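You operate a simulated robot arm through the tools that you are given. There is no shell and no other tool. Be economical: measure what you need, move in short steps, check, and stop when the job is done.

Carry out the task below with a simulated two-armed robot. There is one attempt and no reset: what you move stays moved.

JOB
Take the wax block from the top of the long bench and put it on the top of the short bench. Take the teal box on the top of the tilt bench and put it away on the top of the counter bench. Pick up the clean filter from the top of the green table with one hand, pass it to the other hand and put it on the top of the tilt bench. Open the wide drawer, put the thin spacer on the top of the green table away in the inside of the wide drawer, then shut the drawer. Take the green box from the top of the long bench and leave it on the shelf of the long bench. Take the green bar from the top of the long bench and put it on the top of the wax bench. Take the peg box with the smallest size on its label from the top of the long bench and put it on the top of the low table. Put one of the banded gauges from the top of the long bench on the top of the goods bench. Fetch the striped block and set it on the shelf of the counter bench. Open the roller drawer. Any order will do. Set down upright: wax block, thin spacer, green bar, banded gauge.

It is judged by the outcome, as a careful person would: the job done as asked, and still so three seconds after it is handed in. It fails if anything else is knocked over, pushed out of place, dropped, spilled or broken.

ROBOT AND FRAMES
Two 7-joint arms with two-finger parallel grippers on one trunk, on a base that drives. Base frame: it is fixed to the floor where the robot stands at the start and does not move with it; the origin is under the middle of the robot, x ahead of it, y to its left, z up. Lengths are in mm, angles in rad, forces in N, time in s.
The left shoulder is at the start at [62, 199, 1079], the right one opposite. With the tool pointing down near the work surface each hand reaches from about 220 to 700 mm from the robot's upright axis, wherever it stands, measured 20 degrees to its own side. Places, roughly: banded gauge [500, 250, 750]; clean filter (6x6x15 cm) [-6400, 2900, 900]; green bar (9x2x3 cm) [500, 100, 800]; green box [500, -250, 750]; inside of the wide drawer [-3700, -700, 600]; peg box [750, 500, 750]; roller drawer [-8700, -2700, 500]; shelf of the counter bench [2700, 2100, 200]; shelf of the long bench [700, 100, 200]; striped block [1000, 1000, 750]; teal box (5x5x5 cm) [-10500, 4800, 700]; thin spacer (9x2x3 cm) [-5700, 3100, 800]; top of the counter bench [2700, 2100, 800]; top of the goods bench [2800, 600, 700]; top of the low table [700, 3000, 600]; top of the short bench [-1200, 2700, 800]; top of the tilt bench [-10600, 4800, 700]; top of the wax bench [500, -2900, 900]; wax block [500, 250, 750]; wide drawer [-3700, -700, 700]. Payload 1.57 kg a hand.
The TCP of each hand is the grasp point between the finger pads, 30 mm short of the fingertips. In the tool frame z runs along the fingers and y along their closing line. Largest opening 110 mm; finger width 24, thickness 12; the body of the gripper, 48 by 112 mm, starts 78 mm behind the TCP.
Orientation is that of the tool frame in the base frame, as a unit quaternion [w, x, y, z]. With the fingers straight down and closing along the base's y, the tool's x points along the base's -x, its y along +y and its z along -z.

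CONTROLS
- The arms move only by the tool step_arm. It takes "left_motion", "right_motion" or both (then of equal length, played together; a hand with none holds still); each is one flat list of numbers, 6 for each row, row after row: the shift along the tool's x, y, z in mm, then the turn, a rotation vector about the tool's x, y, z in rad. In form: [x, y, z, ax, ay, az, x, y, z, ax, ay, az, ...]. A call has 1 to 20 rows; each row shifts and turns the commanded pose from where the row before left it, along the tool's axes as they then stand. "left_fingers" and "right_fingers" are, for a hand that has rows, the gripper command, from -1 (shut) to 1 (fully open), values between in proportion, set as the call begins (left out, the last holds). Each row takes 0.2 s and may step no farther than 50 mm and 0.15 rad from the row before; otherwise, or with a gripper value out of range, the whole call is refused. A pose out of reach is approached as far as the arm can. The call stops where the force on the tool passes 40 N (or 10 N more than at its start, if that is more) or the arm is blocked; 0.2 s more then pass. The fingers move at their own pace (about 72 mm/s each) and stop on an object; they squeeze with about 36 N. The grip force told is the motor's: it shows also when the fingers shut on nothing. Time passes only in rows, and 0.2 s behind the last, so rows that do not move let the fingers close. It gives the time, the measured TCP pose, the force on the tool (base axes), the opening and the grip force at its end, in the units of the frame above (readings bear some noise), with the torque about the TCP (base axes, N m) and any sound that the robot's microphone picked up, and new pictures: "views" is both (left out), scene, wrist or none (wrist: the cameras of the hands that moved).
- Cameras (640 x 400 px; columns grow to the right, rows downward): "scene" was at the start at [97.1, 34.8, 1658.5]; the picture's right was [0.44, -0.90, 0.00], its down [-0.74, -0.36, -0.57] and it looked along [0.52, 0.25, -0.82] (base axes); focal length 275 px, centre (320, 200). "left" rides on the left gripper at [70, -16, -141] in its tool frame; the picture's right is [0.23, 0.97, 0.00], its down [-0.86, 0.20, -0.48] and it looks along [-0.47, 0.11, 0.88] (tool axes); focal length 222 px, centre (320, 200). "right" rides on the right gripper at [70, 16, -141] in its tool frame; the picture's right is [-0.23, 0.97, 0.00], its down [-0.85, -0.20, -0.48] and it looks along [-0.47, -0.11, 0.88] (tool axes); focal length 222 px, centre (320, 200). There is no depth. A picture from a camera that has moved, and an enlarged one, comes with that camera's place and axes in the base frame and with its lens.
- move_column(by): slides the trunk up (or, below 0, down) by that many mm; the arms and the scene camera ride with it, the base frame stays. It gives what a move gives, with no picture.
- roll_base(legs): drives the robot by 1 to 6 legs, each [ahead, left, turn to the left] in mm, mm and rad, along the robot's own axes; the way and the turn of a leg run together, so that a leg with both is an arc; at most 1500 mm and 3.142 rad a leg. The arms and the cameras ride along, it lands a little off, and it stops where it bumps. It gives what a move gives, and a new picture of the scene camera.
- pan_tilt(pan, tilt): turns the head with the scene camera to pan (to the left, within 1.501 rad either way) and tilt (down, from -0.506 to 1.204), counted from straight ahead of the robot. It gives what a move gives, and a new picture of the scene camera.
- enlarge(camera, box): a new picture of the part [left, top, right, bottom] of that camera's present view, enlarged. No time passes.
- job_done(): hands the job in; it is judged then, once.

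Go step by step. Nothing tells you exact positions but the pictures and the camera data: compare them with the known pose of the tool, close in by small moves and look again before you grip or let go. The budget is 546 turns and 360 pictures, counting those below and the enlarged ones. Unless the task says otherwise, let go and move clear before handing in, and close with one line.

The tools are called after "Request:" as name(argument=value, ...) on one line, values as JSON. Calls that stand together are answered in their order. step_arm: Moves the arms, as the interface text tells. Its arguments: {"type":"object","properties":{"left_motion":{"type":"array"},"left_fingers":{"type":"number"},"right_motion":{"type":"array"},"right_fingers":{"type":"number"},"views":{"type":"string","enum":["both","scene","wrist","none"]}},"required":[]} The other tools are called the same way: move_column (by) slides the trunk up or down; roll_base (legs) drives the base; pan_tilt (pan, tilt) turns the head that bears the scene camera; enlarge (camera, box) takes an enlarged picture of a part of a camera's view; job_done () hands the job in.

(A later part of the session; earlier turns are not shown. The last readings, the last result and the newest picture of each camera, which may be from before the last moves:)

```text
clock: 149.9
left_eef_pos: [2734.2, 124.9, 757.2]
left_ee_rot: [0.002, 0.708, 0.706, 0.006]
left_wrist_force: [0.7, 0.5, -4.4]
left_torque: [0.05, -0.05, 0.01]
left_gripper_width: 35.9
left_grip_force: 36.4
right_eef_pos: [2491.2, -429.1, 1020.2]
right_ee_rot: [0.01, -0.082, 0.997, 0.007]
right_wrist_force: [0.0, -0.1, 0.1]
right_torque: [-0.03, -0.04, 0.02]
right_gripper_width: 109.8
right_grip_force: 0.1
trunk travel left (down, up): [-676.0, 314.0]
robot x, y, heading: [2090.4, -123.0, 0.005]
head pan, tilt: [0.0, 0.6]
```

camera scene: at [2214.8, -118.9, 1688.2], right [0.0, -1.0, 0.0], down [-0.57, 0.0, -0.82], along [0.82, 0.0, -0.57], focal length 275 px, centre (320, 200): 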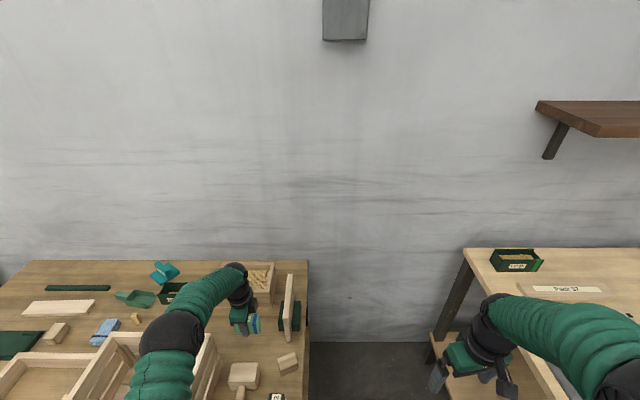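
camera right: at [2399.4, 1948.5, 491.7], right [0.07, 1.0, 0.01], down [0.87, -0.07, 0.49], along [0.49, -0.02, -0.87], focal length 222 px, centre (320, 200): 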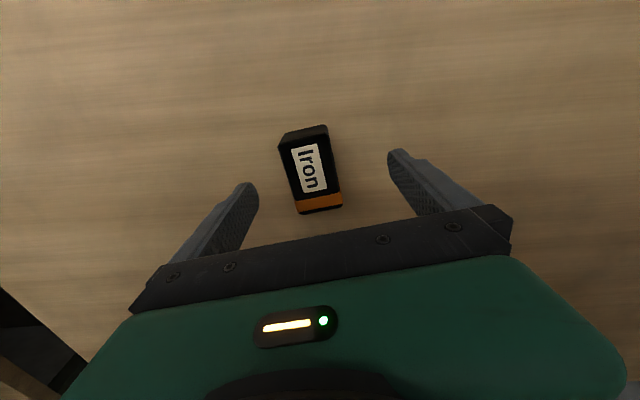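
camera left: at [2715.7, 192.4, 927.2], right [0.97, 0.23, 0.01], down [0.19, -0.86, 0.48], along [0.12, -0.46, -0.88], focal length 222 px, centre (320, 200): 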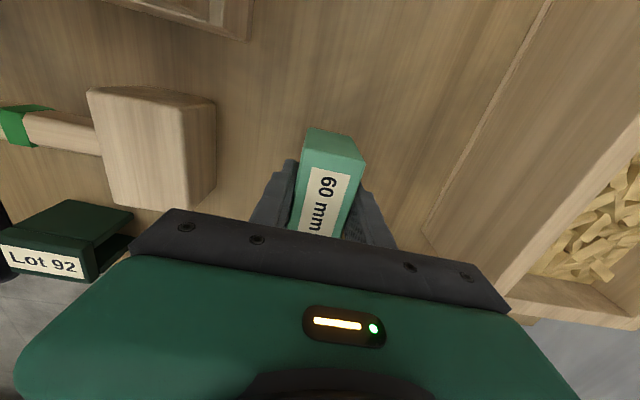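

Request:
step_arm(left_motion=[0, 0, 3, 0, 0, 0, 0, 0, 3, 0, 0, 0, 0, 0, 3, 0, 0, 0, 0, 0, 3, 0, 0, 0], views="both")

```text
clock: 150.9
left_eef_pos: [2734.0, 124.4, 752.5]
left_ee_rot: [0.005, 0.707, 0.707, 0.013]
left_wrist_force: [2.7, 3.6, 36.8]
left_torque: [-0.09, 0.62, 0.08]
left_gripper_width: 35.3
left_grip_force: 36.3
right_eef_pos: [2486.6, -431.2, 1022.0]
right_ee_rot: [0.011, -0.082, 0.997, 0.008]
right_wrist_force: [-0.2, 0.2, -0.4]
right_torque: [0.0, 0.01, -0.01]
right_gripper_width: 110.0
right_grip_force: 0.1
trunk travel left (down, up): [-676.0, 314.0]
robot x, y, heading: [2089.8, -117.1, 0.005]
head pan, tilt: [0.0, 0.6]
camera scene: at [2204.3, -122.6, 1689.6], right [0.0, -1.0, 0.0], down [-0.56, 0.0, -0.83], along [0.83, 0.0, -0.56], focal length 275 px, centre (320, 200)
camera left: at [2714.5, 192.4, 894.8], right [0.97, 0.23, 0.03], down [0.19, -0.86, 0.47], along [0.13, -0.46, -0.88], focal length 222 px, centre (320, 200)
```

scene: 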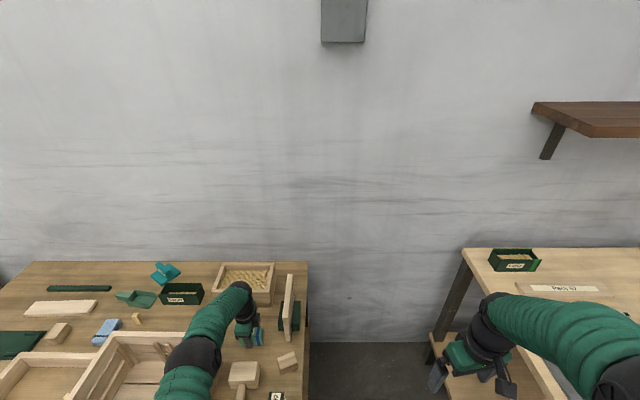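
left: 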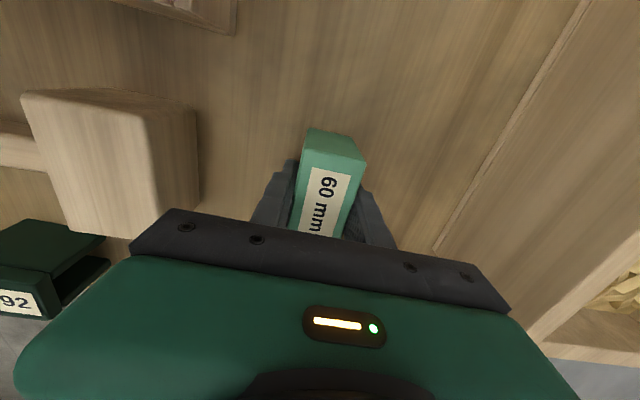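

Contact felt. I ease up 6 mm, open partway and lift.

Request:
step_arm(left_motion=[0, 0, -3, 0, 0, 0, 0, 0, -3, 0, 0, 0], views="none")

Request:
step_arm(left_motion=[0, 0, 0, 0, 0, 0, 0, 0, 0, 0, 0, 0, 0, 0, 0, 0, 0, 0], left_fingers=0.2, views="none")

Request:
step_arm(left_motion=[0, 0, -20, 0, 0, 0, 0, 0, -40, 0, 0, 0, 0, 0, -40, 0, 0, 0, 0, 0, -40, 0, 0, 0, 0, 0, -40, 0, 0, 0, 0, 0, -40, 0, 0, 0], views="wrist")

```text
clock: 151.5
left_eef_pos: [2731.3, 123.0, 752.7]
left_ee_rot: [0.002, 0.708, 0.707, 0.008]
left_wrist_force: [8.1, 3.4, 18.8]
left_torque: [0.99, 0.14, -0.36]
left_gripper_width: 35.8
left_grip_force: 35.8
right_eef_pos: [2489.3, -430.0, 1020.6]
right_ee_rot: [0.009, -0.082, 0.997, 0.007]
right_wrist_force: [0.1, -0.4, -0.8]
right_torque: [0.02, -0.03, -0.03]
right_gripper_width: 110.1
right_grip_force: 0.1
trunk travel left (down, up): [-676.0, 314.0]
robot x, y, heading: [2088.4, -118.1, 0.002]
head pan, tilt: [0.0, 0.6]
```

```text
clock: 152.3
left_eef_pos: [2731.2, 123.7, 751.5]
left_ee_rot: [0.002, 0.708, 0.706, 0.006]
left_wrist_force: [0.0, 0.1, 0.6]
left_torque: [-0.01, 0.03, -0.01]
left_gripper_width: 66.1
left_grip_force: 0.0
right_eef_pos: [2489.9, -429.0, 1019.8]
right_ee_rot: [0.009, -0.081, 0.997, 0.008]
right_wrist_force: [0.1, 1.3, 0.6]
right_torque: [-0.01, 0.0, -0.01]
right_gripper_width: 110.1
right_grip_force: 0.0
trunk travel left (down, up): [-676.0, 314.0]
robot x, y, heading: [2090.0, -120.1, -0.0]
head pan, tilt: [0.0, 0.6]
```

```text
clock: 153.7
left_eef_pos: [2727.4, 125.4, 975.1]
left_ee_rot: [0.002, 0.707, 0.707, 0.006]
left_wrist_force: [-0.2, 0.1, 0.1]
left_torque: [0.02, -0.03, 0.0]
left_gripper_width: 65.9
left_grip_force: 0.1
right_eef_pos: [2489.5, -430.7, 1021.8]
right_ee_rot: [0.009, -0.083, 0.997, 0.008]
right_wrist_force: [0.2, -0.5, 0.5]
right_torque: [0.03, -0.01, -0.02]
right_gripper_width: 109.9
right_grip_force: 0.1
trunk travel left (down, up): [-676.0, 314.0]
robot x, y, heading: [2089.3, -121.4, 0.006]
head pan, tilt: [0.0, 0.6]
camera left: at [2709.4, 193.4, 1116.1], right [0.97, 0.23, 0.01], down [0.19, -0.86, 0.48], along [0.12, -0.46, -0.88], focal length 222 px, centre (320, 200)
```

left: 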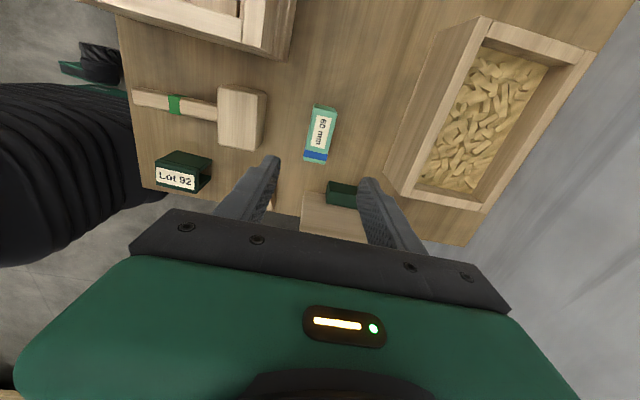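

The gauge stands well on the goods bench. I retract, back off and turn to fetch the 20 mm peg box from the long bench's back side.

Request:
step_arm(left_motion=[0, 0, -40, 0, 0, 0, 0, 0, -40, 0, 0, 0, 0, -45, -10, 0, 0, 0, 0, -45, 0, 0, 0, 0, 0, -45, 0, 0, 0, 0, 0, -45, 0, 0, 0, 0, 0, -45, 0, 0, 0, 0], left_fingers=1, views="none")

Request:
roll_base(legs=[[-490, 0, 0], [0, 0, 3.138], [0, -680, 0], [130, 0, 0]])

Request:
pan_tilt(pan=0, tilt=0.85)

```text
clock: 155.3
left_eef_pos: [2501.9, 121.7, 1057.2]
left_ee_rot: [0.003, 0.707, 0.707, 0.007]
left_wrist_force: [0.0, 0.0, 0.1]
left_torque: [-0.01, -0.02, 0.01]
left_gripper_width: 110.0
left_grip_force: 0.0
right_eef_pos: [2489.0, -429.7, 1021.0]
right_ee_rot: [0.01, -0.082, 0.997, 0.008]
right_wrist_force: [0.0, -0.9, 0.5]
right_torque: [0.0, -0.02, 0.01]
right_gripper_width: 109.8
right_grip_force: 0.1
trunk travel left (down, up): [-676.0, 314.0]
robot x, y, heading: [2090.8, -122.2, 0.0]
head pan, tilt: [0.0, 0.6]
```

```text
clock: 169.8
left_eef_pos: [1037.7, 287.6, 1057.0]
left_ee_rot: [0.006, 0.712, -0.702, -0.003]
left_wrist_force: [0.2, 0.3, 0.3]
left_torque: [0.03, -0.01, -0.01]
left_gripper_width: 110.0
left_grip_force: 0.1
right_eef_pos: [1045.2, 841.2, 1022.4]
right_ee_rot: [0.006, 0.996, 0.089, -0.008]
right_wrist_force: [-0.1, 0.2, 0.0]
right_torque: [0.0, -0.03, 0.01]
right_gripper_width: 109.8
right_grip_force: 0.0
trunk travel left (down, up): [-676.0, 314.0]
robot x, y, heading: [1447.7, 537.6, -3.122]
head pan, tilt: [0.0, 0.6]
camera scene: at [1328.2, 534.3, 1688.7], right [-0.02, 1.0, 0.0], down [0.56, 0.01, -0.83], along [-0.83, -0.01, -0.56], focal length 275 px, centre (320, 200)
```

scene: 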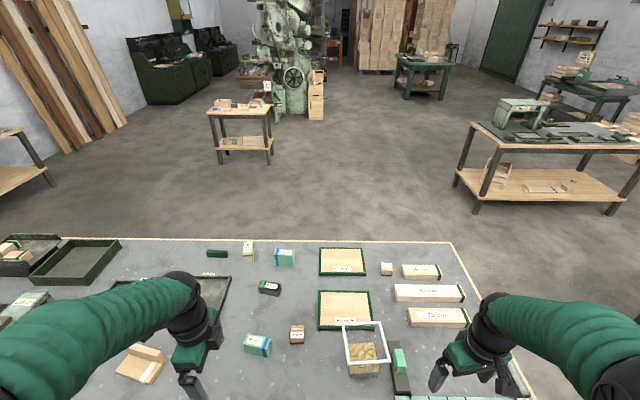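

```text
clock: 170.6
left_eef_pos: [1036.6, 288.8, 1055.7]
left_ee_rot: [0.007, 0.712, -0.702, -0.003]
left_wrist_force: [-0.3, 0.0, 0.5]
left_torque: [0.01, -0.01, 0.0]
left_gripper_width: 109.7
left_grip_force: 0.1
right_eef_pos: [1042.8, 842.1, 1020.1]
right_ee_rot: [0.006, 0.996, 0.089, -0.008]
right_wrist_force: [0.2, -0.5, -0.7]
right_torque: [0.04, 0.0, 0.01]
right_gripper_width: 110.0
right_grip_force: 0.1
trunk travel left (down, up): [-676.0, 314.0]
robot x, y, heading: [1449.8, 537.7, -3.121]
head pan, tilt: [0.0, 0.85]
camera scene: at [1333.6, 536.3, 1667.4], right [-0.02, 1.0, 0.0], down [0.75, 0.01, -0.66], along [-0.66, -0.01, -0.75], focal length 275 px, centre (320, 200)
```

scene: 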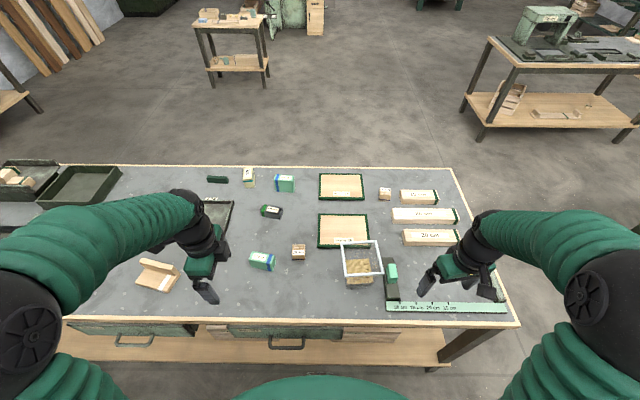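

Request:
step_arm(left_motion=[-27, 32, 11, 0, 0, 0, -27, 32, 11, 0, 0, 0, -27, 32, 11, 0, 0, 0, -27, 32, 11, 0, 0, 0, -27, 32, 11, 0, 0, 0, -27, 32, 11, 0, 0, 0], views="wrist")

```text
clock: 172.0
left_eef_pos: [840.4, 451.7, 990.8]
left_ee_rot: [0.009, 0.711, -0.703, 0.0]
left_wrist_force: [0.0, 0.2, 1.1]
left_torque: [0.02, 0.0, -0.01]
left_gripper_width: 110.2
left_grip_force: 0.0
right_eef_pos: [1041.7, 844.5, 1019.0]
right_ee_rot: [0.009, 0.996, 0.089, -0.008]
right_wrist_force: [0.0, 0.1, -0.3]
right_torque: [0.03, -0.02, 0.0]
right_gripper_width: 109.8
right_grip_force: 0.1
trunk travel left (down, up): [-676.0, 314.0]
robot x, y, heading: [1447.0, 541.0, -3.121]
head pan, tilt: [0.0, 0.85]
camera left: at [860.4, 383.3, 1134.0], right [-0.97, -0.24, 0.01], down [-0.21, 0.86, 0.47], along [-0.13, 0.46, -0.88], focal length 222 px, centre (320, 200)
```

left: 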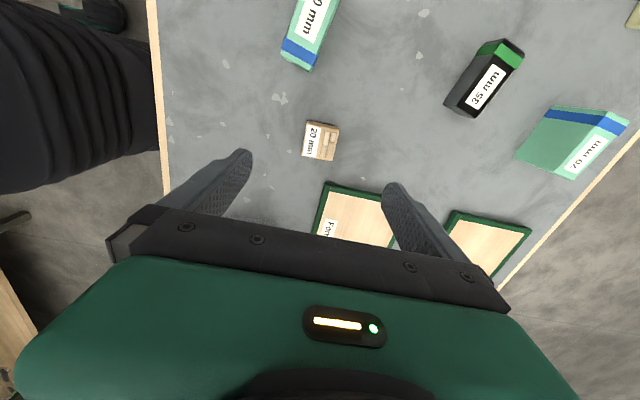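

Request:
step_arm(left_motion=[0, 5, 32, 0, 0, -0.1, 0, 0, 32, 0, 0, 0, 0, 0, 32, 0, 0, 0, 0, 0, 32, 0, 0, 0, 0, 0, 30, 0, 0, 0], views="wrist")

Request:
step_arm(left_motion=[0, 0, 0, 0, 0, 0, 0, 0, 0, 0, 0, 0, 0, 0, 0, 0, 0, 0, 0, 0, 0, 0, 0, 0], left_fingers=-1, views="none")

Request:
step_arm(left_motion=[0, 0, -40, 0, 0, 0, 0, 0, -40, 0, 0, 0, 0, 0, -40, 0, 0, 0, 0, 0, -40, 0, 0, 0, 0, 0, -40, 0, 0, 0], views="wrist")

```text
clock: 173.2
left_eef_pos: [834.8, 446.7, 833.0]
left_ee_rot: [0.007, 0.746, -0.666, -0.002]
left_wrist_force: [-0.3, 0.0, 0.5]
left_torque: [0.01, 0.0, 0.03]
left_gripper_width: 109.8
left_grip_force: 0.0
right_eef_pos: [1043.2, 843.1, 1020.3]
right_ee_rot: [0.007, 0.996, 0.089, -0.007]
right_wrist_force: [0.5, -0.5, -0.3]
right_torque: [0.02, 0.01, -0.05]
right_gripper_width: 110.0
right_grip_force: 0.0
trunk travel left (down, up): [-676.0, 314.0]
robot x, y, heading: [1443.2, 540.3, -3.128]
head pan, tilt: [0.0, 0.85]
camera left: at [861.0, 380.6, 975.2], right [-0.94, -0.34, 0.01], down [-0.29, 0.83, 0.48], along [-0.17, 0.45, -0.88], focal length 222 px, centre (320, 200)
```

left: 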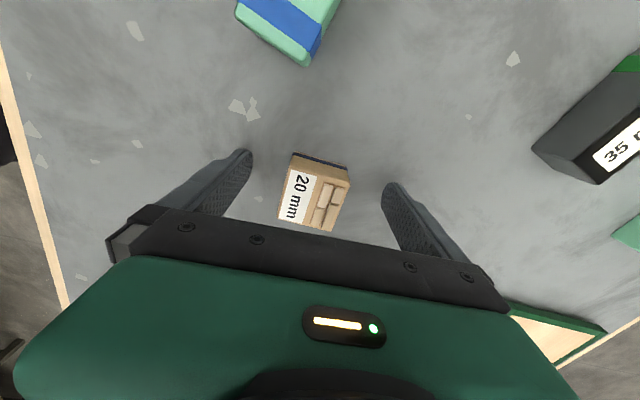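

```text
clock: 174.2
left_eef_pos: [835.4, 447.3, 833.9]
left_ee_rot: [0.007, 0.746, -0.666, -0.003]
left_wrist_force: [0.1, 0.6, 0.2]
left_torque: [-0.02, 0.04, 0.03]
left_gripper_width: 42.9
left_grip_force: 36.1
right_eef_pos: [1043.0, 844.6, 1019.9]
right_ee_rot: [0.008, 0.996, 0.089, -0.009]
right_wrist_force: [0.7, 0.1, -1.0]
right_torque: [0.01, 0.02, 0.02]
right_gripper_width: 110.0
right_grip_force: 0.1
trunk travel left (down, up): [-676.0, 314.0]
robot x, y, heading: [1445.2, 540.2, -3.126]
head pan, tilt: [0.0, 0.85]
```

```text
clock: 175.4
left_eef_pos: [838.1, 449.4, 1035.0]
left_ee_rot: [0.006, 0.746, -0.666, -0.003]
left_wrist_force: [0.1, -0.5, -0.7]
left_torque: [-0.02, 0.0, 0.01]
left_gripper_width: 43.2
left_grip_force: 35.9
right_eef_pos: [1043.0, 845.2, 1020.4]
right_ee_rot: [0.007, 0.996, 0.089, -0.009]
right_wrist_force: [-0.4, -0.1, -0.1]
right_torque: [0.03, -0.01, -0.03]
right_gripper_width: 110.0
right_grip_force: 0.1
trunk travel left (down, up): [-676.0, 314.0]
robot x, y, heading: [1447.8, 540.5, -3.127]
head pan, tilt: [0.0, 0.85]
camera left: at [864.2, 383.0, 1177.1], right [-0.94, -0.34, 0.01], down [-0.29, 0.83, 0.48], along [-0.17, 0.45, -0.88], focal length 222 px, centre (320, 200)
```

left: 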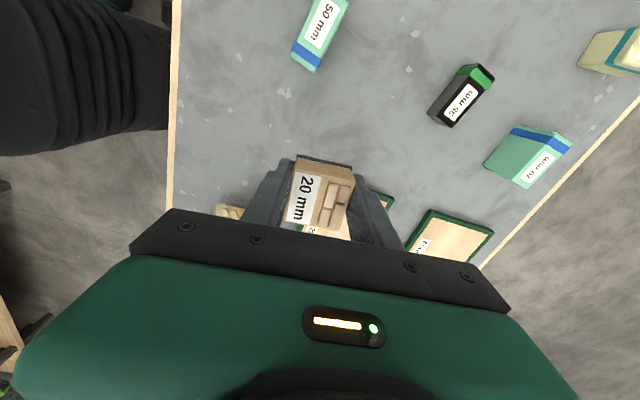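

The peg box is held. I retract and drive to the low table, facing it.

Request:
step_arm(left_motion=[0, -45, -5, 0, 0, 0, 0, -45, -5, 0, 0, 0, 0, -45, -5, 0, 0, 0, 0, -45, -5, 0, 0, 0], views="none")

Request:
roll_base(legs=[[-180, 0, 0], [0, -1210, 0], [960, 0, 0], [0, 0, -1.55]])

Request:
pan_tilt(pan=0, tilt=0.75)

```text
clock: 176.4
left_eef_pos: [1021.6, 472.0, 1053.8]
left_ee_rot: [0.008, 0.746, -0.666, -0.004]
left_wrist_force: [0.1, -0.3, -0.1]
left_torque: [-0.01, 0.03, 0.01]
left_gripper_width: 43.2
left_grip_force: 36.2
right_eef_pos: [1044.8, 843.8, 1021.7]
right_ee_rot: [0.008, 0.996, 0.089, -0.01]
right_wrist_force: [0.9, -0.2, -0.3]
right_torque: [0.02, -0.01, -0.02]
right_gripper_width: 110.0
right_grip_force: 0.0
trunk travel left (down, up): [-676.0, 314.0]
robot x, y, heading: [1445.2, 537.2, -3.127]
head pan, tilt: [0.0, 0.85]
```

```text
clock: 191.9
left_eef_pos: [540.1, 2151.3, 1052.1]
left_ee_rot: [-0.003, -0.083, 0.997, 0.006]
left_wrist_force: [-0.3, -0.6, -1.1]
left_torque: [-0.01, 0.0, 0.03]
left_gripper_width: 42.9
left_grip_force: 35.7
right_eef_pos: [912.0, 2146.8, 1020.2]
right_ee_rot: [0.0, 0.783, -0.622, -0.012]
right_wrist_force: [-0.8, -0.6, -0.6]
right_torque: [0.04, -0.03, 0.0]
right_gripper_width: 110.2
right_grip_force: 0.0
trunk travel left (down, up): [-676.0, 314.0]
robot x, y, heading: [629.3, 1725.9, 1.638]
head pan, tilt: [0.0, 0.85]
camera scene: at [622.8, 1839.3, 1667.5], right [1.0, 0.07, 0.0], down [0.05, -0.75, -0.66], along [-0.04, 0.66, -0.75], focal length 275 px, centre (320, 200)
```

scene: 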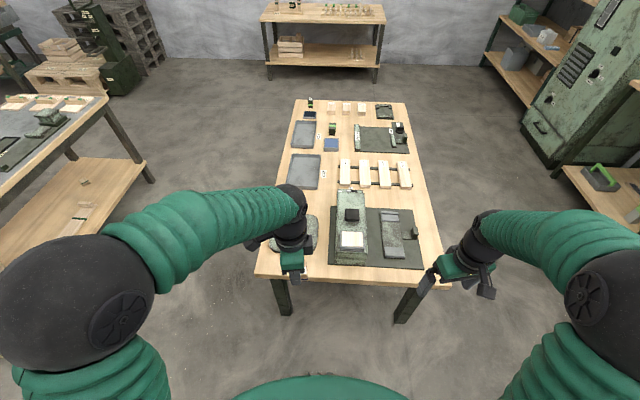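

```text
clock: 192.6
left_eef_pos: [540.5, 2150.1, 1052.7]
left_ee_rot: [-0.004, -0.082, 0.997, 0.007]
left_wrist_force: [0.7, -0.9, -1.1]
left_torque: [0.03, 0.02, -0.02]
left_gripper_width: 42.8
left_grip_force: 36.4
right_eef_pos: [913.0, 2145.8, 1020.5]
right_ee_rot: [-0.001, 0.783, -0.622, -0.012]
right_wrist_force: [-0.4, 0.3, -0.5]
right_torque: [0.01, 0.02, 0.02]
right_gripper_width: 110.2
right_grip_force: 0.0
trunk travel left (down, up): [-676.0, 314.0]
robot x, y, heading: [630.8, 1730.3, 1.637]
head pan, tilt: [0.0, 0.75]
camera scene: at [622.8, 1844.0, 1675.4], right [1.0, 0.07, 0.0], down [0.05, -0.68, -0.73], along [-0.05, 0.73, -0.68], focal length 275 px, centre (320, 200)
```

scene: 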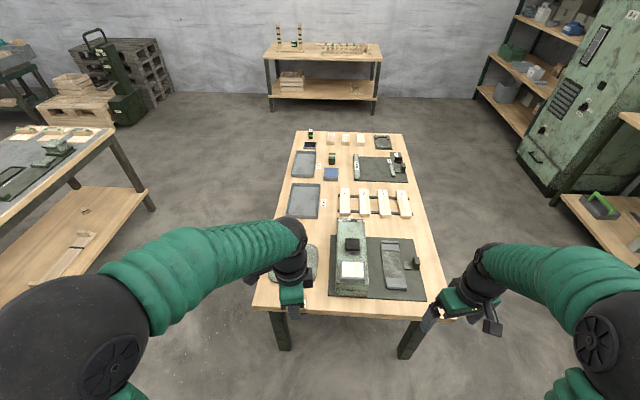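

Request:
enlarge(camera="scene", box=[240, 120, 460, 330])

```text
1.90 times, centred on (350, 225) of scene
camera zoom: at [622.8, 1844.0, 1675.4], right [1.0, 0.07, 0.0], down [0.05, -0.68, -0.73], along [-0.05, 0.73, -0.68], focal length 524 px, centre (263, 152)
```

zoom: 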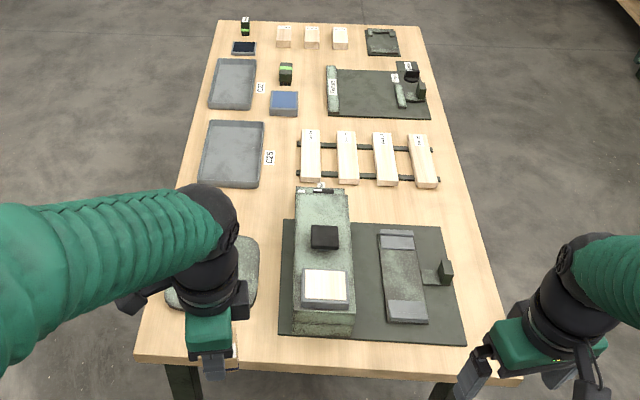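

The low table's front-left corner (about x 500, y 2395) is free. I come closer and extend over it.

Request:
roll_base(legs=[[140, 0, -0.066]])

Request:
step_arm(left_motion=[0, 0, 30, 0, 0, 0, 0, 0, 30, 0, 0, 0, 0, 0, 30, 0, 0, 0], views="wrist")

```text
clock: 193.9
left_eef_pos: [562.4, 2297.8, 1054.1]
left_ee_rot: [-0.003, -0.05, 0.999, 0.008]
left_wrist_force: [-0.1, 0.3, -0.4]
left_torque: [0.02, -0.01, -0.02]
left_gripper_width: 42.8
left_grip_force: 35.8
right_eef_pos: [934.1, 2267.9, 1020.8]
right_ee_rot: [-0.001, 0.763, -0.647, -0.013]
right_wrist_force: [1.1, -0.3, -1.0]
right_torque: [-0.01, 0.01, 0.03]
right_gripper_width: 110.1
right_grip_force: 0.0
trunk travel left (down, up): [-676.0, 314.0]
robot x, y, heading: [623.5, 1871.4, 1.574]
head pan, tilt: [0.0, 0.75]
camera scene: at [624.0, 1983.4, 1675.8], right [1.0, 0.0, 0.0], down [0.0, -0.68, -0.73], along [0.0, 0.73, -0.68], focal length 275 px, centre (320, 200)
```

scene: 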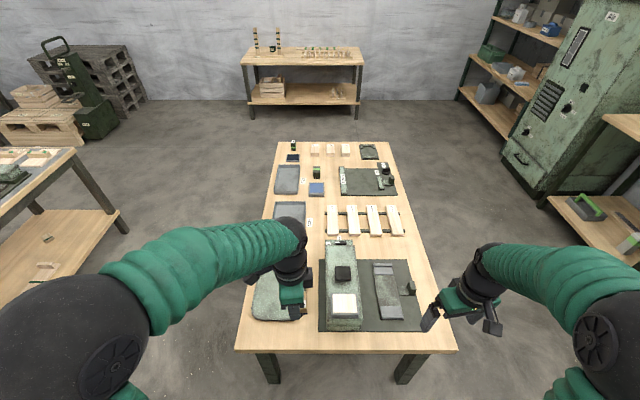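

```text
clock: 194.7
left_eef_pos: [563.3, 2302.3, 960.1]
left_ee_rot: [-0.003, -0.051, 0.999, 0.007]
left_wrist_force: [0.4, 0.8, -0.7]
left_torque: [-0.02, -0.01, 0.02]
left_gripper_width: 42.7
left_grip_force: 36.7
right_eef_pos: [934.0, 2270.4, 1020.6]
right_ee_rot: [-0.001, 0.763, -0.647, -0.012]
right_wrist_force: [0.7, -0.8, -0.2]
right_torque: [-0.04, -0.01, 0.04]
right_gripper_width: 110.1
right_grip_force: 0.0
trunk travel left (down, up): [-676.0, 314.0]
robot x, y, heading: [627.7, 1868.3, 1.575]
head pan, tilt: [0.0, 0.75]
camera left: at [496.0, 2276.8, 1102.2], right [-0.32, 0.95, 0.02], down [0.83, 0.28, 0.48], along [0.45, 0.17, -0.88], focal length 222 px, centre (320, 200)
```

left: 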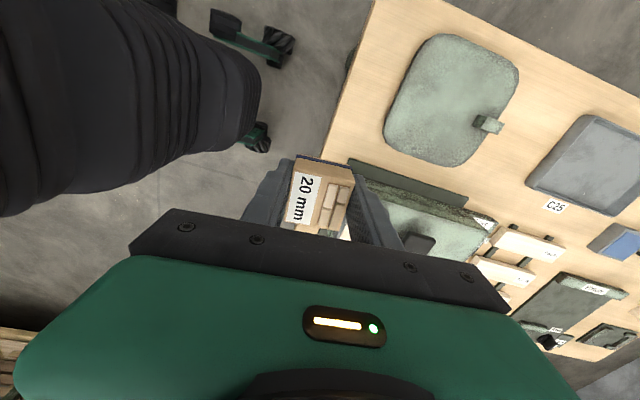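

Request:
step_arm(left_motion=[-1.1, 31, 20, 0, 0, 0, -1.1, 31, 20, 0, 0, 0, -1.1, 31, 30, 0, 0, 0, 0, 0, 40, 0, 0, 0, 0, 0, 40, 0, 0, 0, 0, 0, 40, 0, 0, 0, 0, 0, 40, 0, 0, 0, 0, 0, 30, 0, 0, 0], views="wrist")

```text
clock: 196.5
left_eef_pos: [556.9, 2393.3, 704.5]
left_ee_rot: [-0.004, -0.049, 0.999, 0.008]
left_wrist_force: [1.1, -0.5, -0.6]
left_torque: [0.01, -0.01, 0.03]
left_gripper_width: 43.1
left_grip_force: 36.3
right_eef_pos: [934.5, 2268.5, 1021.4]
right_ee_rot: [-0.001, 0.762, -0.647, -0.012]
right_wrist_force: [-0.9, 0.5, 0.2]
right_torque: [0.01, 0.01, 0.0]
right_gripper_width: 110.0
right_grip_force: 0.1
trunk travel left (down, up): [-676.0, 314.0]
robot x, y, heading: [629.4, 1869.1, 1.571]
head pan, tilt: [0.0, 0.75]
camera left: at [490.5, 2368.2, 847.2], right [-0.32, 0.95, 0.02], down [0.83, 0.28, 0.48], along [0.45, 0.17, -0.88], focal length 222 px, centre (320, 200)
```

left: 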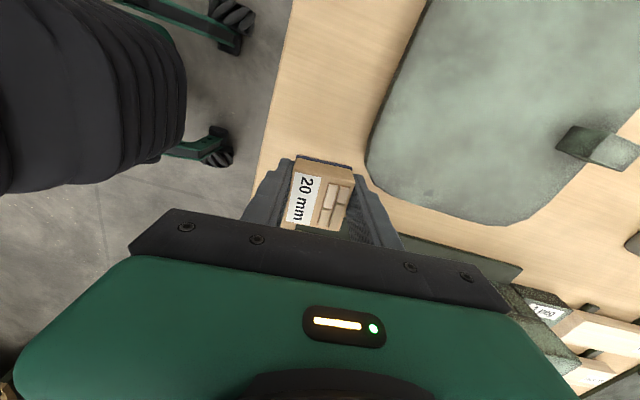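

Request:
step_arm(left_motion=[0, 0, 8, 0, 0, 0, 0, 0, 8, 0, 0, 0, 0, 0, 6, 0, 0, 0, 0, 0, 4, 0, 0, 0, 0, 0, 4, 0, 0, 0], views="none")

Request:
step_arm(left_motion=[0, 0, 3, 0, 0, 0, 0, 0, 3, 0, 0, 0, 0, 0, 3, 0, 0, 0], views="none")

```text
clock: 197.7
left_eef_pos: [555.8, 2394.7, 674.0]
left_ee_rot: [-0.003, -0.05, 0.999, 0.007]
left_wrist_force: [-0.5, 0.4, -1.4]
left_torque: [0.0, 0.01, -0.02]
left_gripper_width: 42.8
left_grip_force: 35.9
right_eef_pos: [934.1, 2269.0, 1020.4]
right_ee_rot: [-0.001, 0.762, -0.647, -0.012]
right_wrist_force: [-0.1, 0.3, -0.2]
right_torque: [0.0, 0.0, 0.01]
right_gripper_width: 109.9
right_grip_force: 0.1
trunk travel left (down, up): [-676.0, 314.0]
robot x, y, heading: [623.0, 1870.6, 1.572]
head pan, tilt: [0.0, 0.75]
```

```text
clock: 198.5
left_eef_pos: [555.3, 2395.5, 664.9]
left_ee_rot: [-0.003, -0.05, 0.999, 0.008]
left_wrist_force: [0.6, 0.4, 0.1]
left_torque: [-0.05, -0.02, 0.02]
left_gripper_width: 43.3
left_grip_force: 36.2
right_eef_pos: [934.0, 2268.6, 1021.5]
right_ee_rot: [0.0, 0.763, -0.647, -0.011]
right_wrist_force: [-0.4, -0.1, -0.3]
right_torque: [0.01, -0.05, -0.04]
right_gripper_width: 109.9
right_grip_force: 0.2
trunk travel left (down, up): [-676.0, 314.0]
robot x, y, heading: [623.3, 1871.1, 1.574]
head pan, tilt: [0.0, 0.75]
```

Request:
step_arm(left_motion=[0, 0, 3, 0, 0, 0, 0, 0, 3, 0, 0, 0, 0, 0, 3, 0, 0, 0], views="none")

Request:
step_arm(left_motion=[0, 0, 3, 0, 0, 0, 0, 0, 3, 0, 0, 0, 0, 0, 3, 0, 0, 0], views="none")

```text
clock: 199.3
left_eef_pos: [554.4, 2396.9, 657.6]
left_ee_rot: [-0.003, -0.05, 0.999, 0.007]
left_wrist_force: [0.1, 0.1, -1.1]
left_torque: [-0.01, 0.01, 0.01]
left_gripper_width: 43.1
left_grip_force: 35.8
right_eef_pos: [933.6, 2268.2, 1020.5]
right_ee_rot: [-0.001, 0.762, -0.647, -0.012]
right_wrist_force: [0.5, 0.1, 0.1]
right_torque: [0.0, 0.02, 0.01]
right_gripper_width: 110.1
right_grip_force: 0.0
trunk travel left (down, up): [-676.0, 314.0]
robot x, y, heading: [627.6, 1869.3, 1.575]
head pan, tilt: [0.0, 0.75]
```

```text
clock: 200.1
left_eef_pos: [553.7, 2397.5, 653.7]
left_ee_rot: [-0.003, -0.05, 0.999, 0.011]
left_wrist_force: [-1.9, -1.3, 40.3]
left_torque: [-0.9, -0.26, -0.08]
left_gripper_width: 43.2
left_grip_force: 35.9
right_eef_pos: [935.3, 2265.6, 1022.6]
right_ee_rot: [-0.001, 0.762, -0.647, -0.013]
right_wrist_force: [0.0, -0.6, -0.1]
right_torque: [-0.03, 0.01, -0.01]
right_gripper_width: 109.9
right_grip_force: 0.1
trunk travel left (down, up): [-676.0, 314.0]
robot x, y, heading: [627.5, 1872.1, 1.577]
head pan, tilt: [0.0, 0.75]
```

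Request:
step_arm(left_motion=[0, 0, -3, 0, 0, 0, 0, 0, -2, 0, 0, 0], views="none")

Request:
step_arm(left_motion=[0, 0, 0, 0, 0, 0, 0, 0, 0, 0, 0, 0, 0, 0, 0, 0, 0, 0], left_fingers=0.3, views="none")

Request:
step_arm(left_motion=[0, 0, -20, 0, 0, 0, 0, 0, -40, 0, 0, 0, 0, 0, -40, 0, 0, 0, 0, 0, -50, 0, 0, 0, 0, 0, -50, 0, 0, 0, 0, 0, -50, 0, 0, 0, 0, 0, -50, 0, 0, 0, 0, 0, -50, 0, 0, 0], views="wrist")

```text
clock: 200.7
left_eef_pos: [555.0, 2396.9, 654.1]
left_ee_rot: [-0.004, -0.051, 0.999, 0.009]
left_wrist_force: [3.4, 6.4, 19.5]
left_torque: [-0.21, -0.26, 0.1]
left_gripper_width: 43.1
left_grip_force: 36.1
right_eef_pos: [934.8, 2268.4, 1020.1]
right_ee_rot: [-0.001, 0.763, -0.647, -0.012]
right_wrist_force: [-0.3, -0.8, 0.1]
right_torque: [0.01, 0.01, 0.02]
right_gripper_width: 109.8
right_grip_force: 0.0
trunk travel left (down, up): [-676.0, 314.0]
robot x, y, heading: [627.3, 1871.1, 1.581]
head pan, tilt: [0.0, 0.75]
```

```text
clock: 201.5
left_eef_pos: [552.8, 2394.5, 651.6]
left_ee_rot: [-0.003, -0.049, 0.999, 0.006]
left_wrist_force: [5.9, -6.9, -8.1]
left_torque: [-0.47, -0.2, -0.12]
left_gripper_width: 65.1
left_grip_force: 0.2
right_eef_pos: [935.6, 2269.9, 1019.6]
right_ee_rot: [0.0, 0.763, -0.646, -0.012]
right_wrist_force: [-0.6, 0.7, 0.4]
right_torque: [0.01, -0.03, 0.02]
right_gripper_width: 110.0
right_grip_force: 0.0
trunk travel left (down, up): [-676.0, 314.0]
robot x, y, heading: [625.6, 1868.5, 1.578]
head pan, tilt: [0.0, 0.75]
```

```text
clock: 203.3
left_eef_pos: [557.8, 2390.9, 997.8]
left_ee_rot: [-0.004, -0.049, 0.999, 0.007]
left_wrist_force: [-0.3, 0.4, 0.0]
left_torque: [-0.01, -0.03, 0.01]
left_gripper_width: 71.4
left_grip_force: 0.0
right_eef_pos: [932.6, 2266.8, 1021.3]
right_ee_rot: [-0.002, 0.763, -0.647, -0.013]
right_wrist_force: [-0.7, 0.3, 0.0]
right_torque: [0.0, 0.03, -0.03]
right_gripper_width: 110.1
right_grip_force: 0.0
trunk travel left (down, up): [-676.0, 314.0]
robot x, y, heading: [627.2, 1871.5, 1.572]
head pan, tilt: [0.0, 0.75]
camera left: at [491.7, 2365.6, 1140.6], right [-0.32, 0.95, 0.02], down [0.83, 0.28, 0.48], along [0.45, 0.17, -0.88], focal length 222 px, centre (320, 200)
```

left: 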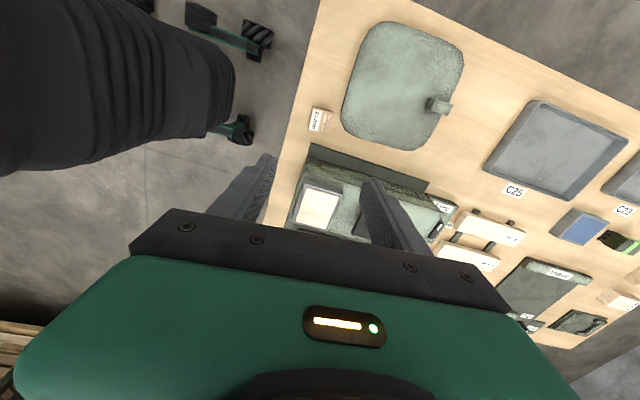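

The peg box stands on the low table. I return to the front of the long bench for the wax block and green bar.

Request:
roll_base(legs=[[-200, 0, 0], [0, 1130, 0], [0, 0, -1.57], [0, -750, 0], [0, -750, 0]])

Request:
pan_tilt(pan=0, tilt=0.85)

```text
clock: 221.3
left_eef_pos: [66.2, 254.5, 997.7]
left_ee_rot: [0.003, 0.658, 0.753, 0.006]
left_wrist_force: [0.4, 0.8, 0.3]
left_torque: [0.02, 0.02, 0.03]
left_gripper_width: 71.4
left_grip_force: 0.1
right_eef_pos: [-43.3, -126.1, 1021.7]
right_ee_rot: [0.009, -0.1, 0.995, 0.008]
right_wrist_force: [-0.7, -0.7, -0.2]
right_torque: [0.0, 0.01, 0.05]
right_gripper_width: 109.6
right_grip_force: 0.1
trunk travel left (down, up): [-676.0, 314.0]
robot x, y, heading: [-455.5, 169.8, 0.04]
head pan, tilt: [0.0, 0.75]
camera scene: at [-336.9, 174.7, 1675.5], right [0.04, -1.0, 0.0], down [-0.68, -0.03, -0.73], along [0.73, 0.03, -0.68], focal length 275 px, centre (320, 200)
```

scene: 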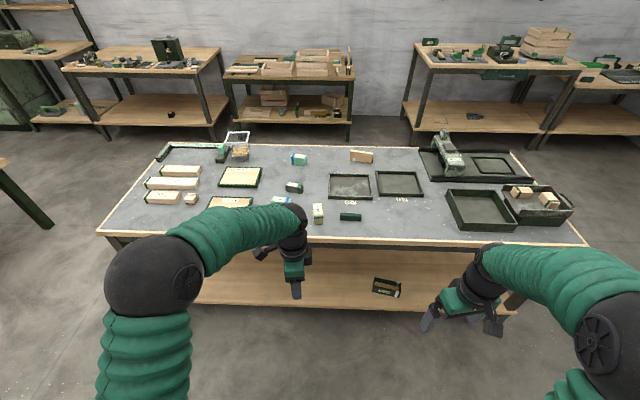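

```text
clock: 222.0
left_eef_pos: [64.9, 253.2, 998.2]
left_ee_rot: [0.004, 0.658, 0.753, 0.008]
left_wrist_force: [0.8, -0.5, -0.1]
left_torque: [-0.02, -0.01, -0.01]
left_gripper_width: 71.6
left_grip_force: 0.1
right_eef_pos: [-46.2, -127.3, 1020.6]
right_ee_rot: [0.01, -0.1, 0.995, 0.008]
right_wrist_force: [0.4, 0.3, 0.0]
right_torque: [-0.01, -0.03, 0.01]
right_gripper_width: 110.1
right_grip_force: 0.0
trunk travel left (down, up): [-676.0, 314.0]
robot x, y, heading: [-451.4, 166.1, 0.042]
head pan, tilt: [0.0, 0.85]
camera scene: at [-341.2, 171.5, 1667.5], right [0.04, -1.0, 0.0], down [-0.75, -0.03, -0.66], along [0.66, 0.03, -0.75], focal length 275 px, centre (320, 200)
```

scene: 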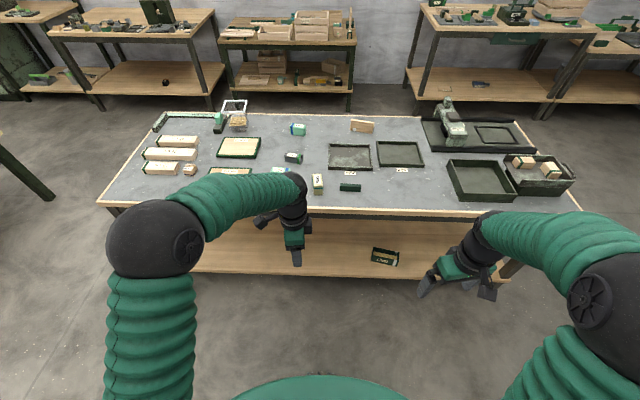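

Request:
roll_base(legs=[[430, 0, -0.042]])

Request:
step_arm(right_motion=[0, 0, 0, 0, 0, -0.141, 0, 0, 0, 0, 0, -0.141, 0, 0, 0, 0, 0, -0.141, 0, 0, 0, 0, 0, -0.141, 0, 0, 0, 0, 0, -0.141, 0, 0, 0, 0, 0, -0.141, 0, 0, 0, 0, 0, -0.141, 0, 0, 0, 0, 0, -0.141, 0, 0, 0, 0, 0, -0.141, 0, 0, 0, 0, 0, -0.141], views="wrist")

```text
clock: 224.6
left_eef_pos: [496.8, 234.0, 999.0]
left_ee_rot: [0.004, 0.676, 0.737, 0.007]
left_wrist_force: [-0.3, 0.5, 1.0]
left_torque: [-0.02, 0.0, 0.01]
left_gripper_width: 71.4
left_grip_force: 0.0
right_eef_pos: [369.4, -140.4, 1021.1]
right_ee_rot: [0.011, -0.076, 0.997, 0.008]
right_wrist_force: [-1.2, -0.2, 0.2]
right_torque: [-0.02, -0.02, 0.04]
right_gripper_width: 110.0
right_grip_force: 0.1
trunk travel left (down, up): [-676.0, 314.0]
robot x, y, heading: [-23.7, 179.2, -0.014]
head pan, tilt: [0.0, 0.85]
camera scene: at [86.0, 172.4, 1667.6], right [-0.01, -1.0, 0.0], down [-0.75, 0.01, -0.66], along [0.66, -0.01, -0.75], focal length 275 px, centre (320, 200)
```

scene: 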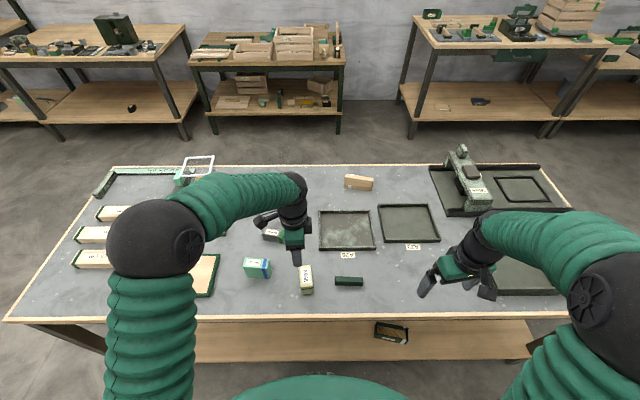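

```text
clock: 226.8
left_eef_pos: [497.3, 233.5, 1000.1]
left_ee_rot: [0.004, 0.676, 0.737, 0.008]
left_wrist_force: [0.8, 0.2, 1.1]
left_torque: [0.02, 0.02, 0.01]
left_gripper_width: 71.6
left_grip_force: 0.1
right_eef_pos: [369.7, -139.1, 1022.0]
right_ee_rot: [0.014, -0.706, 0.708, -0.001]
right_wrist_force: [0.1, 0.0, 0.3]
right_torque: [0.02, 0.0, 0.01]
right_gripper_width: 110.3
right_grip_force: 0.1
trunk travel left (down, up): [-676.0, 314.0]
robot x, y, heading: [-23.9, 174.4, -0.008]
head pan, tilt: [0.0, 0.85]
camera right: at [349.6, -212.7, 1161.1], right [-0.97, 0.23, -0.02], down [0.19, 0.85, 0.5], along [0.13, 0.48, -0.87], focal length 222 px, centre (320, 200)
```

right: 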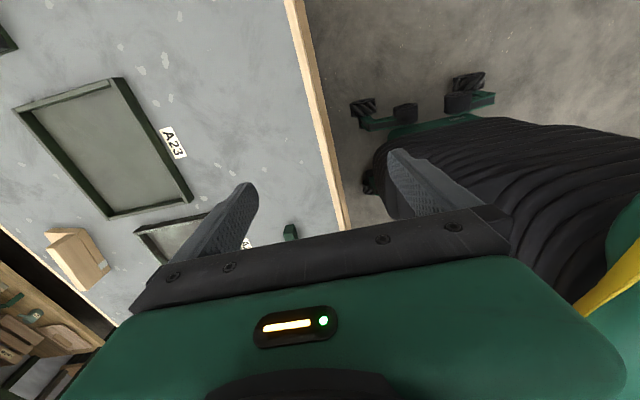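

Request:
step_arm(right_motion=[0, 0, 0, -0.021, 0.018, 0, -36, -19.5, 10, 0, 0, 0, -36, -19.5, 10, 0, 0, 0, -36, -19.5, 10, 0, 0, 0, -36, -19.5, 10, 0, 0, 0, -36, -19.5, 10, 0, 0, 0, -36, -19.5, 10, 0, 0, 0], left_motion=[25, 0, 0, 0, 0, 0, 25, 0, 0, 0, 0, 0, 25, 0, 0, 0, 0, 0, 25, 0, 0, 0, 0, 0, 0, 0, 0, 0, 0, 0, 0, 0, 0, 0, 0, 0, 0, 0, 0, 0, 0, 0], views="wrist")

```text
clock: 228.4
left_eef_pos: [487.0, 339.1, 997.7]
left_ee_rot: [0.004, 0.676, 0.737, 0.007]
left_wrist_force: [0.2, 0.0, 0.3]
left_torque: [-0.02, -0.01, -0.01]
left_gripper_width: 71.4
left_grip_force: 0.2
right_eef_pos: [488.2, 75.5, 959.4]
right_ee_rot: [-0.002, -0.704, 0.71, -0.001]
right_wrist_force: [-0.2, -0.2, 0.0]
right_torque: [-0.04, -0.01, 0.02]
right_gripper_width: 110.0
right_grip_force: 0.1
trunk travel left (down, up): [-676.0, 314.0]
robot x, y, heading: [-25.9, 175.6, -0.01]
head pan, tilt: [0.0, 0.85]
camera right: at [471.7, 3.9, 1099.1], right [-0.97, 0.24, 0.0], down [0.21, 0.85, 0.48], along [0.11, 0.46, -0.88], focal length 222 px, centre (320, 200)
camera left: at [463.6, 406.2, 1138.7], right [0.95, 0.31, 0.02], down [0.27, -0.84, 0.48], along [0.16, -0.45, -0.88], focal length 222 px, centre (320, 200)
```

right: 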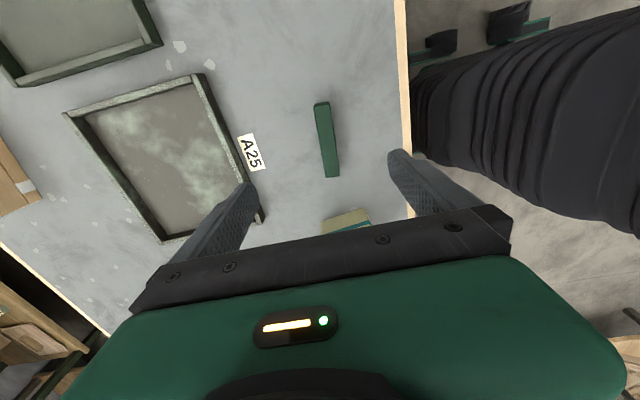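
left: 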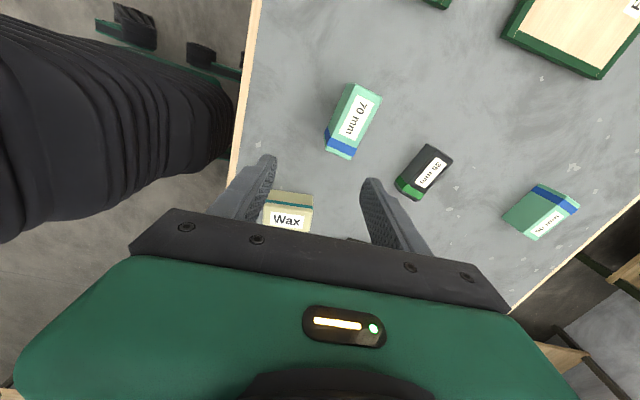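

Request:
step_arm(right_motion=[6, 9, 33, 0, 0, 0.055, 0, 0, 33, 0, 0, 0, 0, 0, 33, 0, 0, 0, 0, 0, 32, 0, 0, 0], views="wrist")

Request:
step_arm(right_motion=[0, 0, 0, 0, 0, 0, 0, 0, 0, 0, 0, 0, 0, 0, 0, 0, 0, 0, 0, 0, 0, 0, 0, 0], right_fingers=-1, views="none")

Request:
step_arm(right_motion=[0, 0, -30, 0, 0, 0, 0, 0, -40, 0, 0, 0, 0, 0, -40, 0, 0, 0, 0, 0, -40, 0, 0, 0], views="wrist")

```text
clock: 229.4
left_eef_pos: [487.2, 337.2, 998.6]
left_ee_rot: [0.004, 0.675, 0.738, 0.008]
left_wrist_force: [-0.2, 0.2, 0.7]
left_torque: [0.0, -0.01, -0.03]
left_gripper_width: 71.4
left_grip_force: 0.2
right_eef_pos: [480.7, 69.7, 831.0]
right_ee_rot: [0.0, -0.684, 0.729, -0.002]
right_wrist_force: [2.6, -0.7, 13.9]
right_torque: [0.18, 0.74, -0.03]
right_gripper_width: 107.5
right_grip_force: 0.1
trunk travel left (down, up): [-676.0, 314.0]
robot x, y, heading: [-25.8, 176.0, -0.012]
head pan, tilt: [0.0, 0.85]
camera right: at [458.6, 1.0, 971.1], right [-0.96, 0.29, 0.0], down [0.25, 0.84, 0.48], along [0.14, 0.46, -0.88], focal length 222 px, centre (320, 200)
```

right: 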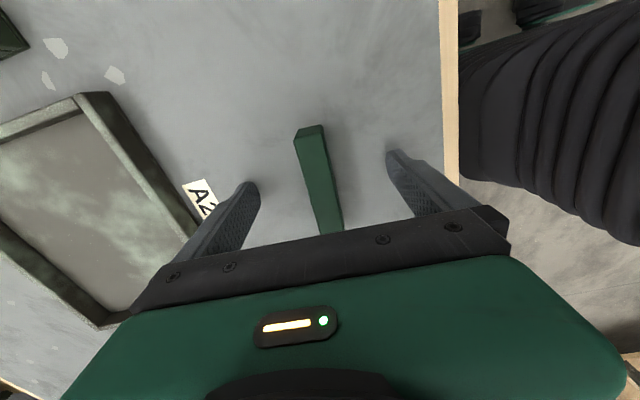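

```text
clock: 230.2
left_eef_pos: [484.9, 337.9, 997.2]
left_ee_rot: [0.004, 0.675, 0.738, 0.007]
left_wrist_force: [0.5, 0.1, -0.7]
left_torque: [0.01, -0.01, -0.02]
left_gripper_width: 71.4
left_grip_force: 0.0
right_eef_pos: [478.4, 72.3, 829.9]
right_ee_rot: [-0.001, -0.685, 0.729, 0.0]
right_wrist_force: [-5.4, 0.8, 14.5]
right_torque: [0.12, 0.24, 0.05]
right_gripper_width: 19.7
right_grip_force: 11.6
trunk travel left (down, up): [-676.0, 314.0]
robot x, y, heading: [-25.0, 170.2, -0.009]
head pan, tilt: [0.0, 0.85]
stopped in row 3 (right hand): the force on the tool passed its limit at 70 N (the readings are from after the stop); the commanded pose is now the measured one
```

```text
clock: 231.2
left_eef_pos: [485.9, 338.7, 998.1]
left_ee_rot: [0.004, 0.675, 0.737, 0.007]
left_wrist_force: [0.3, -0.3, 0.1]
left_torque: [-0.02, -0.01, 0.05]
left_gripper_width: 71.7
left_grip_force: 0.0
right_eef_pos: [475.2, 71.5, 980.6]
right_ee_rot: [0.0, -0.685, 0.728, -0.001]
right_wrist_force: [-1.2, 0.3, 0.5]
right_torque: [-0.02, -0.02, 0.0]
right_gripper_width: 18.5
right_grip_force: 32.8
trunk travel left (down, up): [-676.0, 314.0]
robot x, y, heading: [-22.9, 174.9, -0.011]
head pan, tilt: [0.0, 0.85]
camera right: at [454.7, 2.1, 1121.0], right [-0.96, 0.29, 0.0], down [0.25, 0.84, 0.48], along [0.14, 0.46, -0.88], focal length 222 px, centre (320, 200)
```

right: 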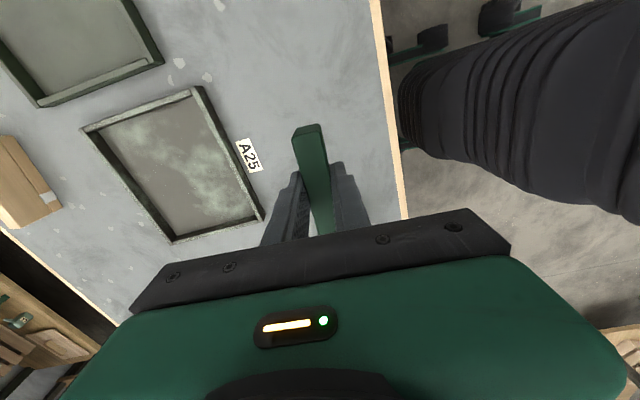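

The bar is held (fingers touched the table, z≈800). I move it aside and bring the left hand over the wax block.

Request:
step_arm(right_motion=[30, 0, -10, 0, 0, 0, 30, 0, -10, 0, 0, 0, 30, 0, -10, 0, 0, 0, 30, 0, -10, 0, 0, 0, 30, 0, 0, 0, 0, 0, 30, 0, 0, 0, 0, 0, 30, 0, 0, 0, 0, 0, 0, 0, 0, 0, 0, 0, 0, 0, 0, 0, 0, 0, 0, 0, 0, 0, 0, 0, 0, 0, 0, 0, 0, 0, 0, 0, 0, 0, 0, 0, 0, 0, 0, 0, 0, 0], left_motion=[0, 0, 0, 0, 0, -0.1484, 0, 0, 0, 0, 0, -0.1484, 0, 0, 0, 0, 0, -0.1484, 0, 0, 0, 0, 0, -0.1484, 0, 0, 0, 0, 0, -0.1484, 0, 0, 0, 0, 0, -0.1484, 0, 0, 0, 0, 0, -0.1484, 0, 0, 0, 0, 0, -0.1484, 0, 0, 0, 0, 0, -0.1484, 0, 0, 0, 0, 0, -0.1484, 4, -41, 5, 0, 0, 0, 4, -41, 5, 0, 0, 0, 4, -41, 5, 0, 0, 0], left_fingers=1, views="wrist")

```text
clock: 234.0
left_eef_pos: [476.5, 213.7, 982.8]
left_ee_rot: [0.009, -0.001, 1.0, 0.004]
left_wrist_force: [0.0, 1.0, -0.1]
left_torque: [0.03, 0.01, 0.01]
left_gripper_width: 109.9
left_grip_force: 0.1
right_eef_pos: [462.1, -140.7, 1018.1]
right_ee_rot: [0.0, -0.684, 0.729, 0.001]
right_wrist_force: [-0.2, -0.3, -0.4]
right_torque: [0.02, 0.0, -0.01]
right_gripper_width: 18.7
right_grip_force: 32.9
trunk travel left (down, up): [-676.0, 314.0]
robot x, y, heading: [-23.8, 173.2, -0.011]
head pan, tilt: [0.0, 0.85]
camera right: at [442.4, -210.3, 1158.7], right [-0.96, 0.29, 0.0], down [0.25, 0.84, 0.48], along [0.14, 0.46, -0.88], focal length 222 px, centre (320, 200)
camera left: at [404.5, 195.3, 1123.0], right [-0.23, 0.97, 0.0], down [0.85, 0.2, 0.49], along [0.48, 0.12, -0.87], focal length 222 px, centre (320, 200)
```

right: 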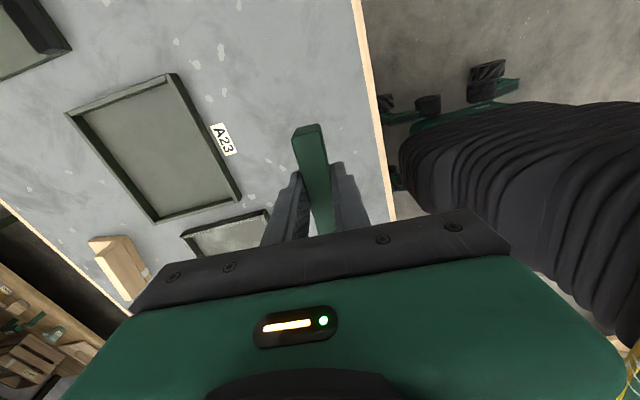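
left: 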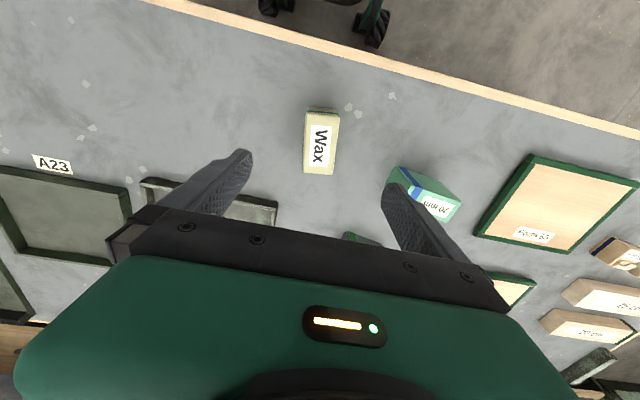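

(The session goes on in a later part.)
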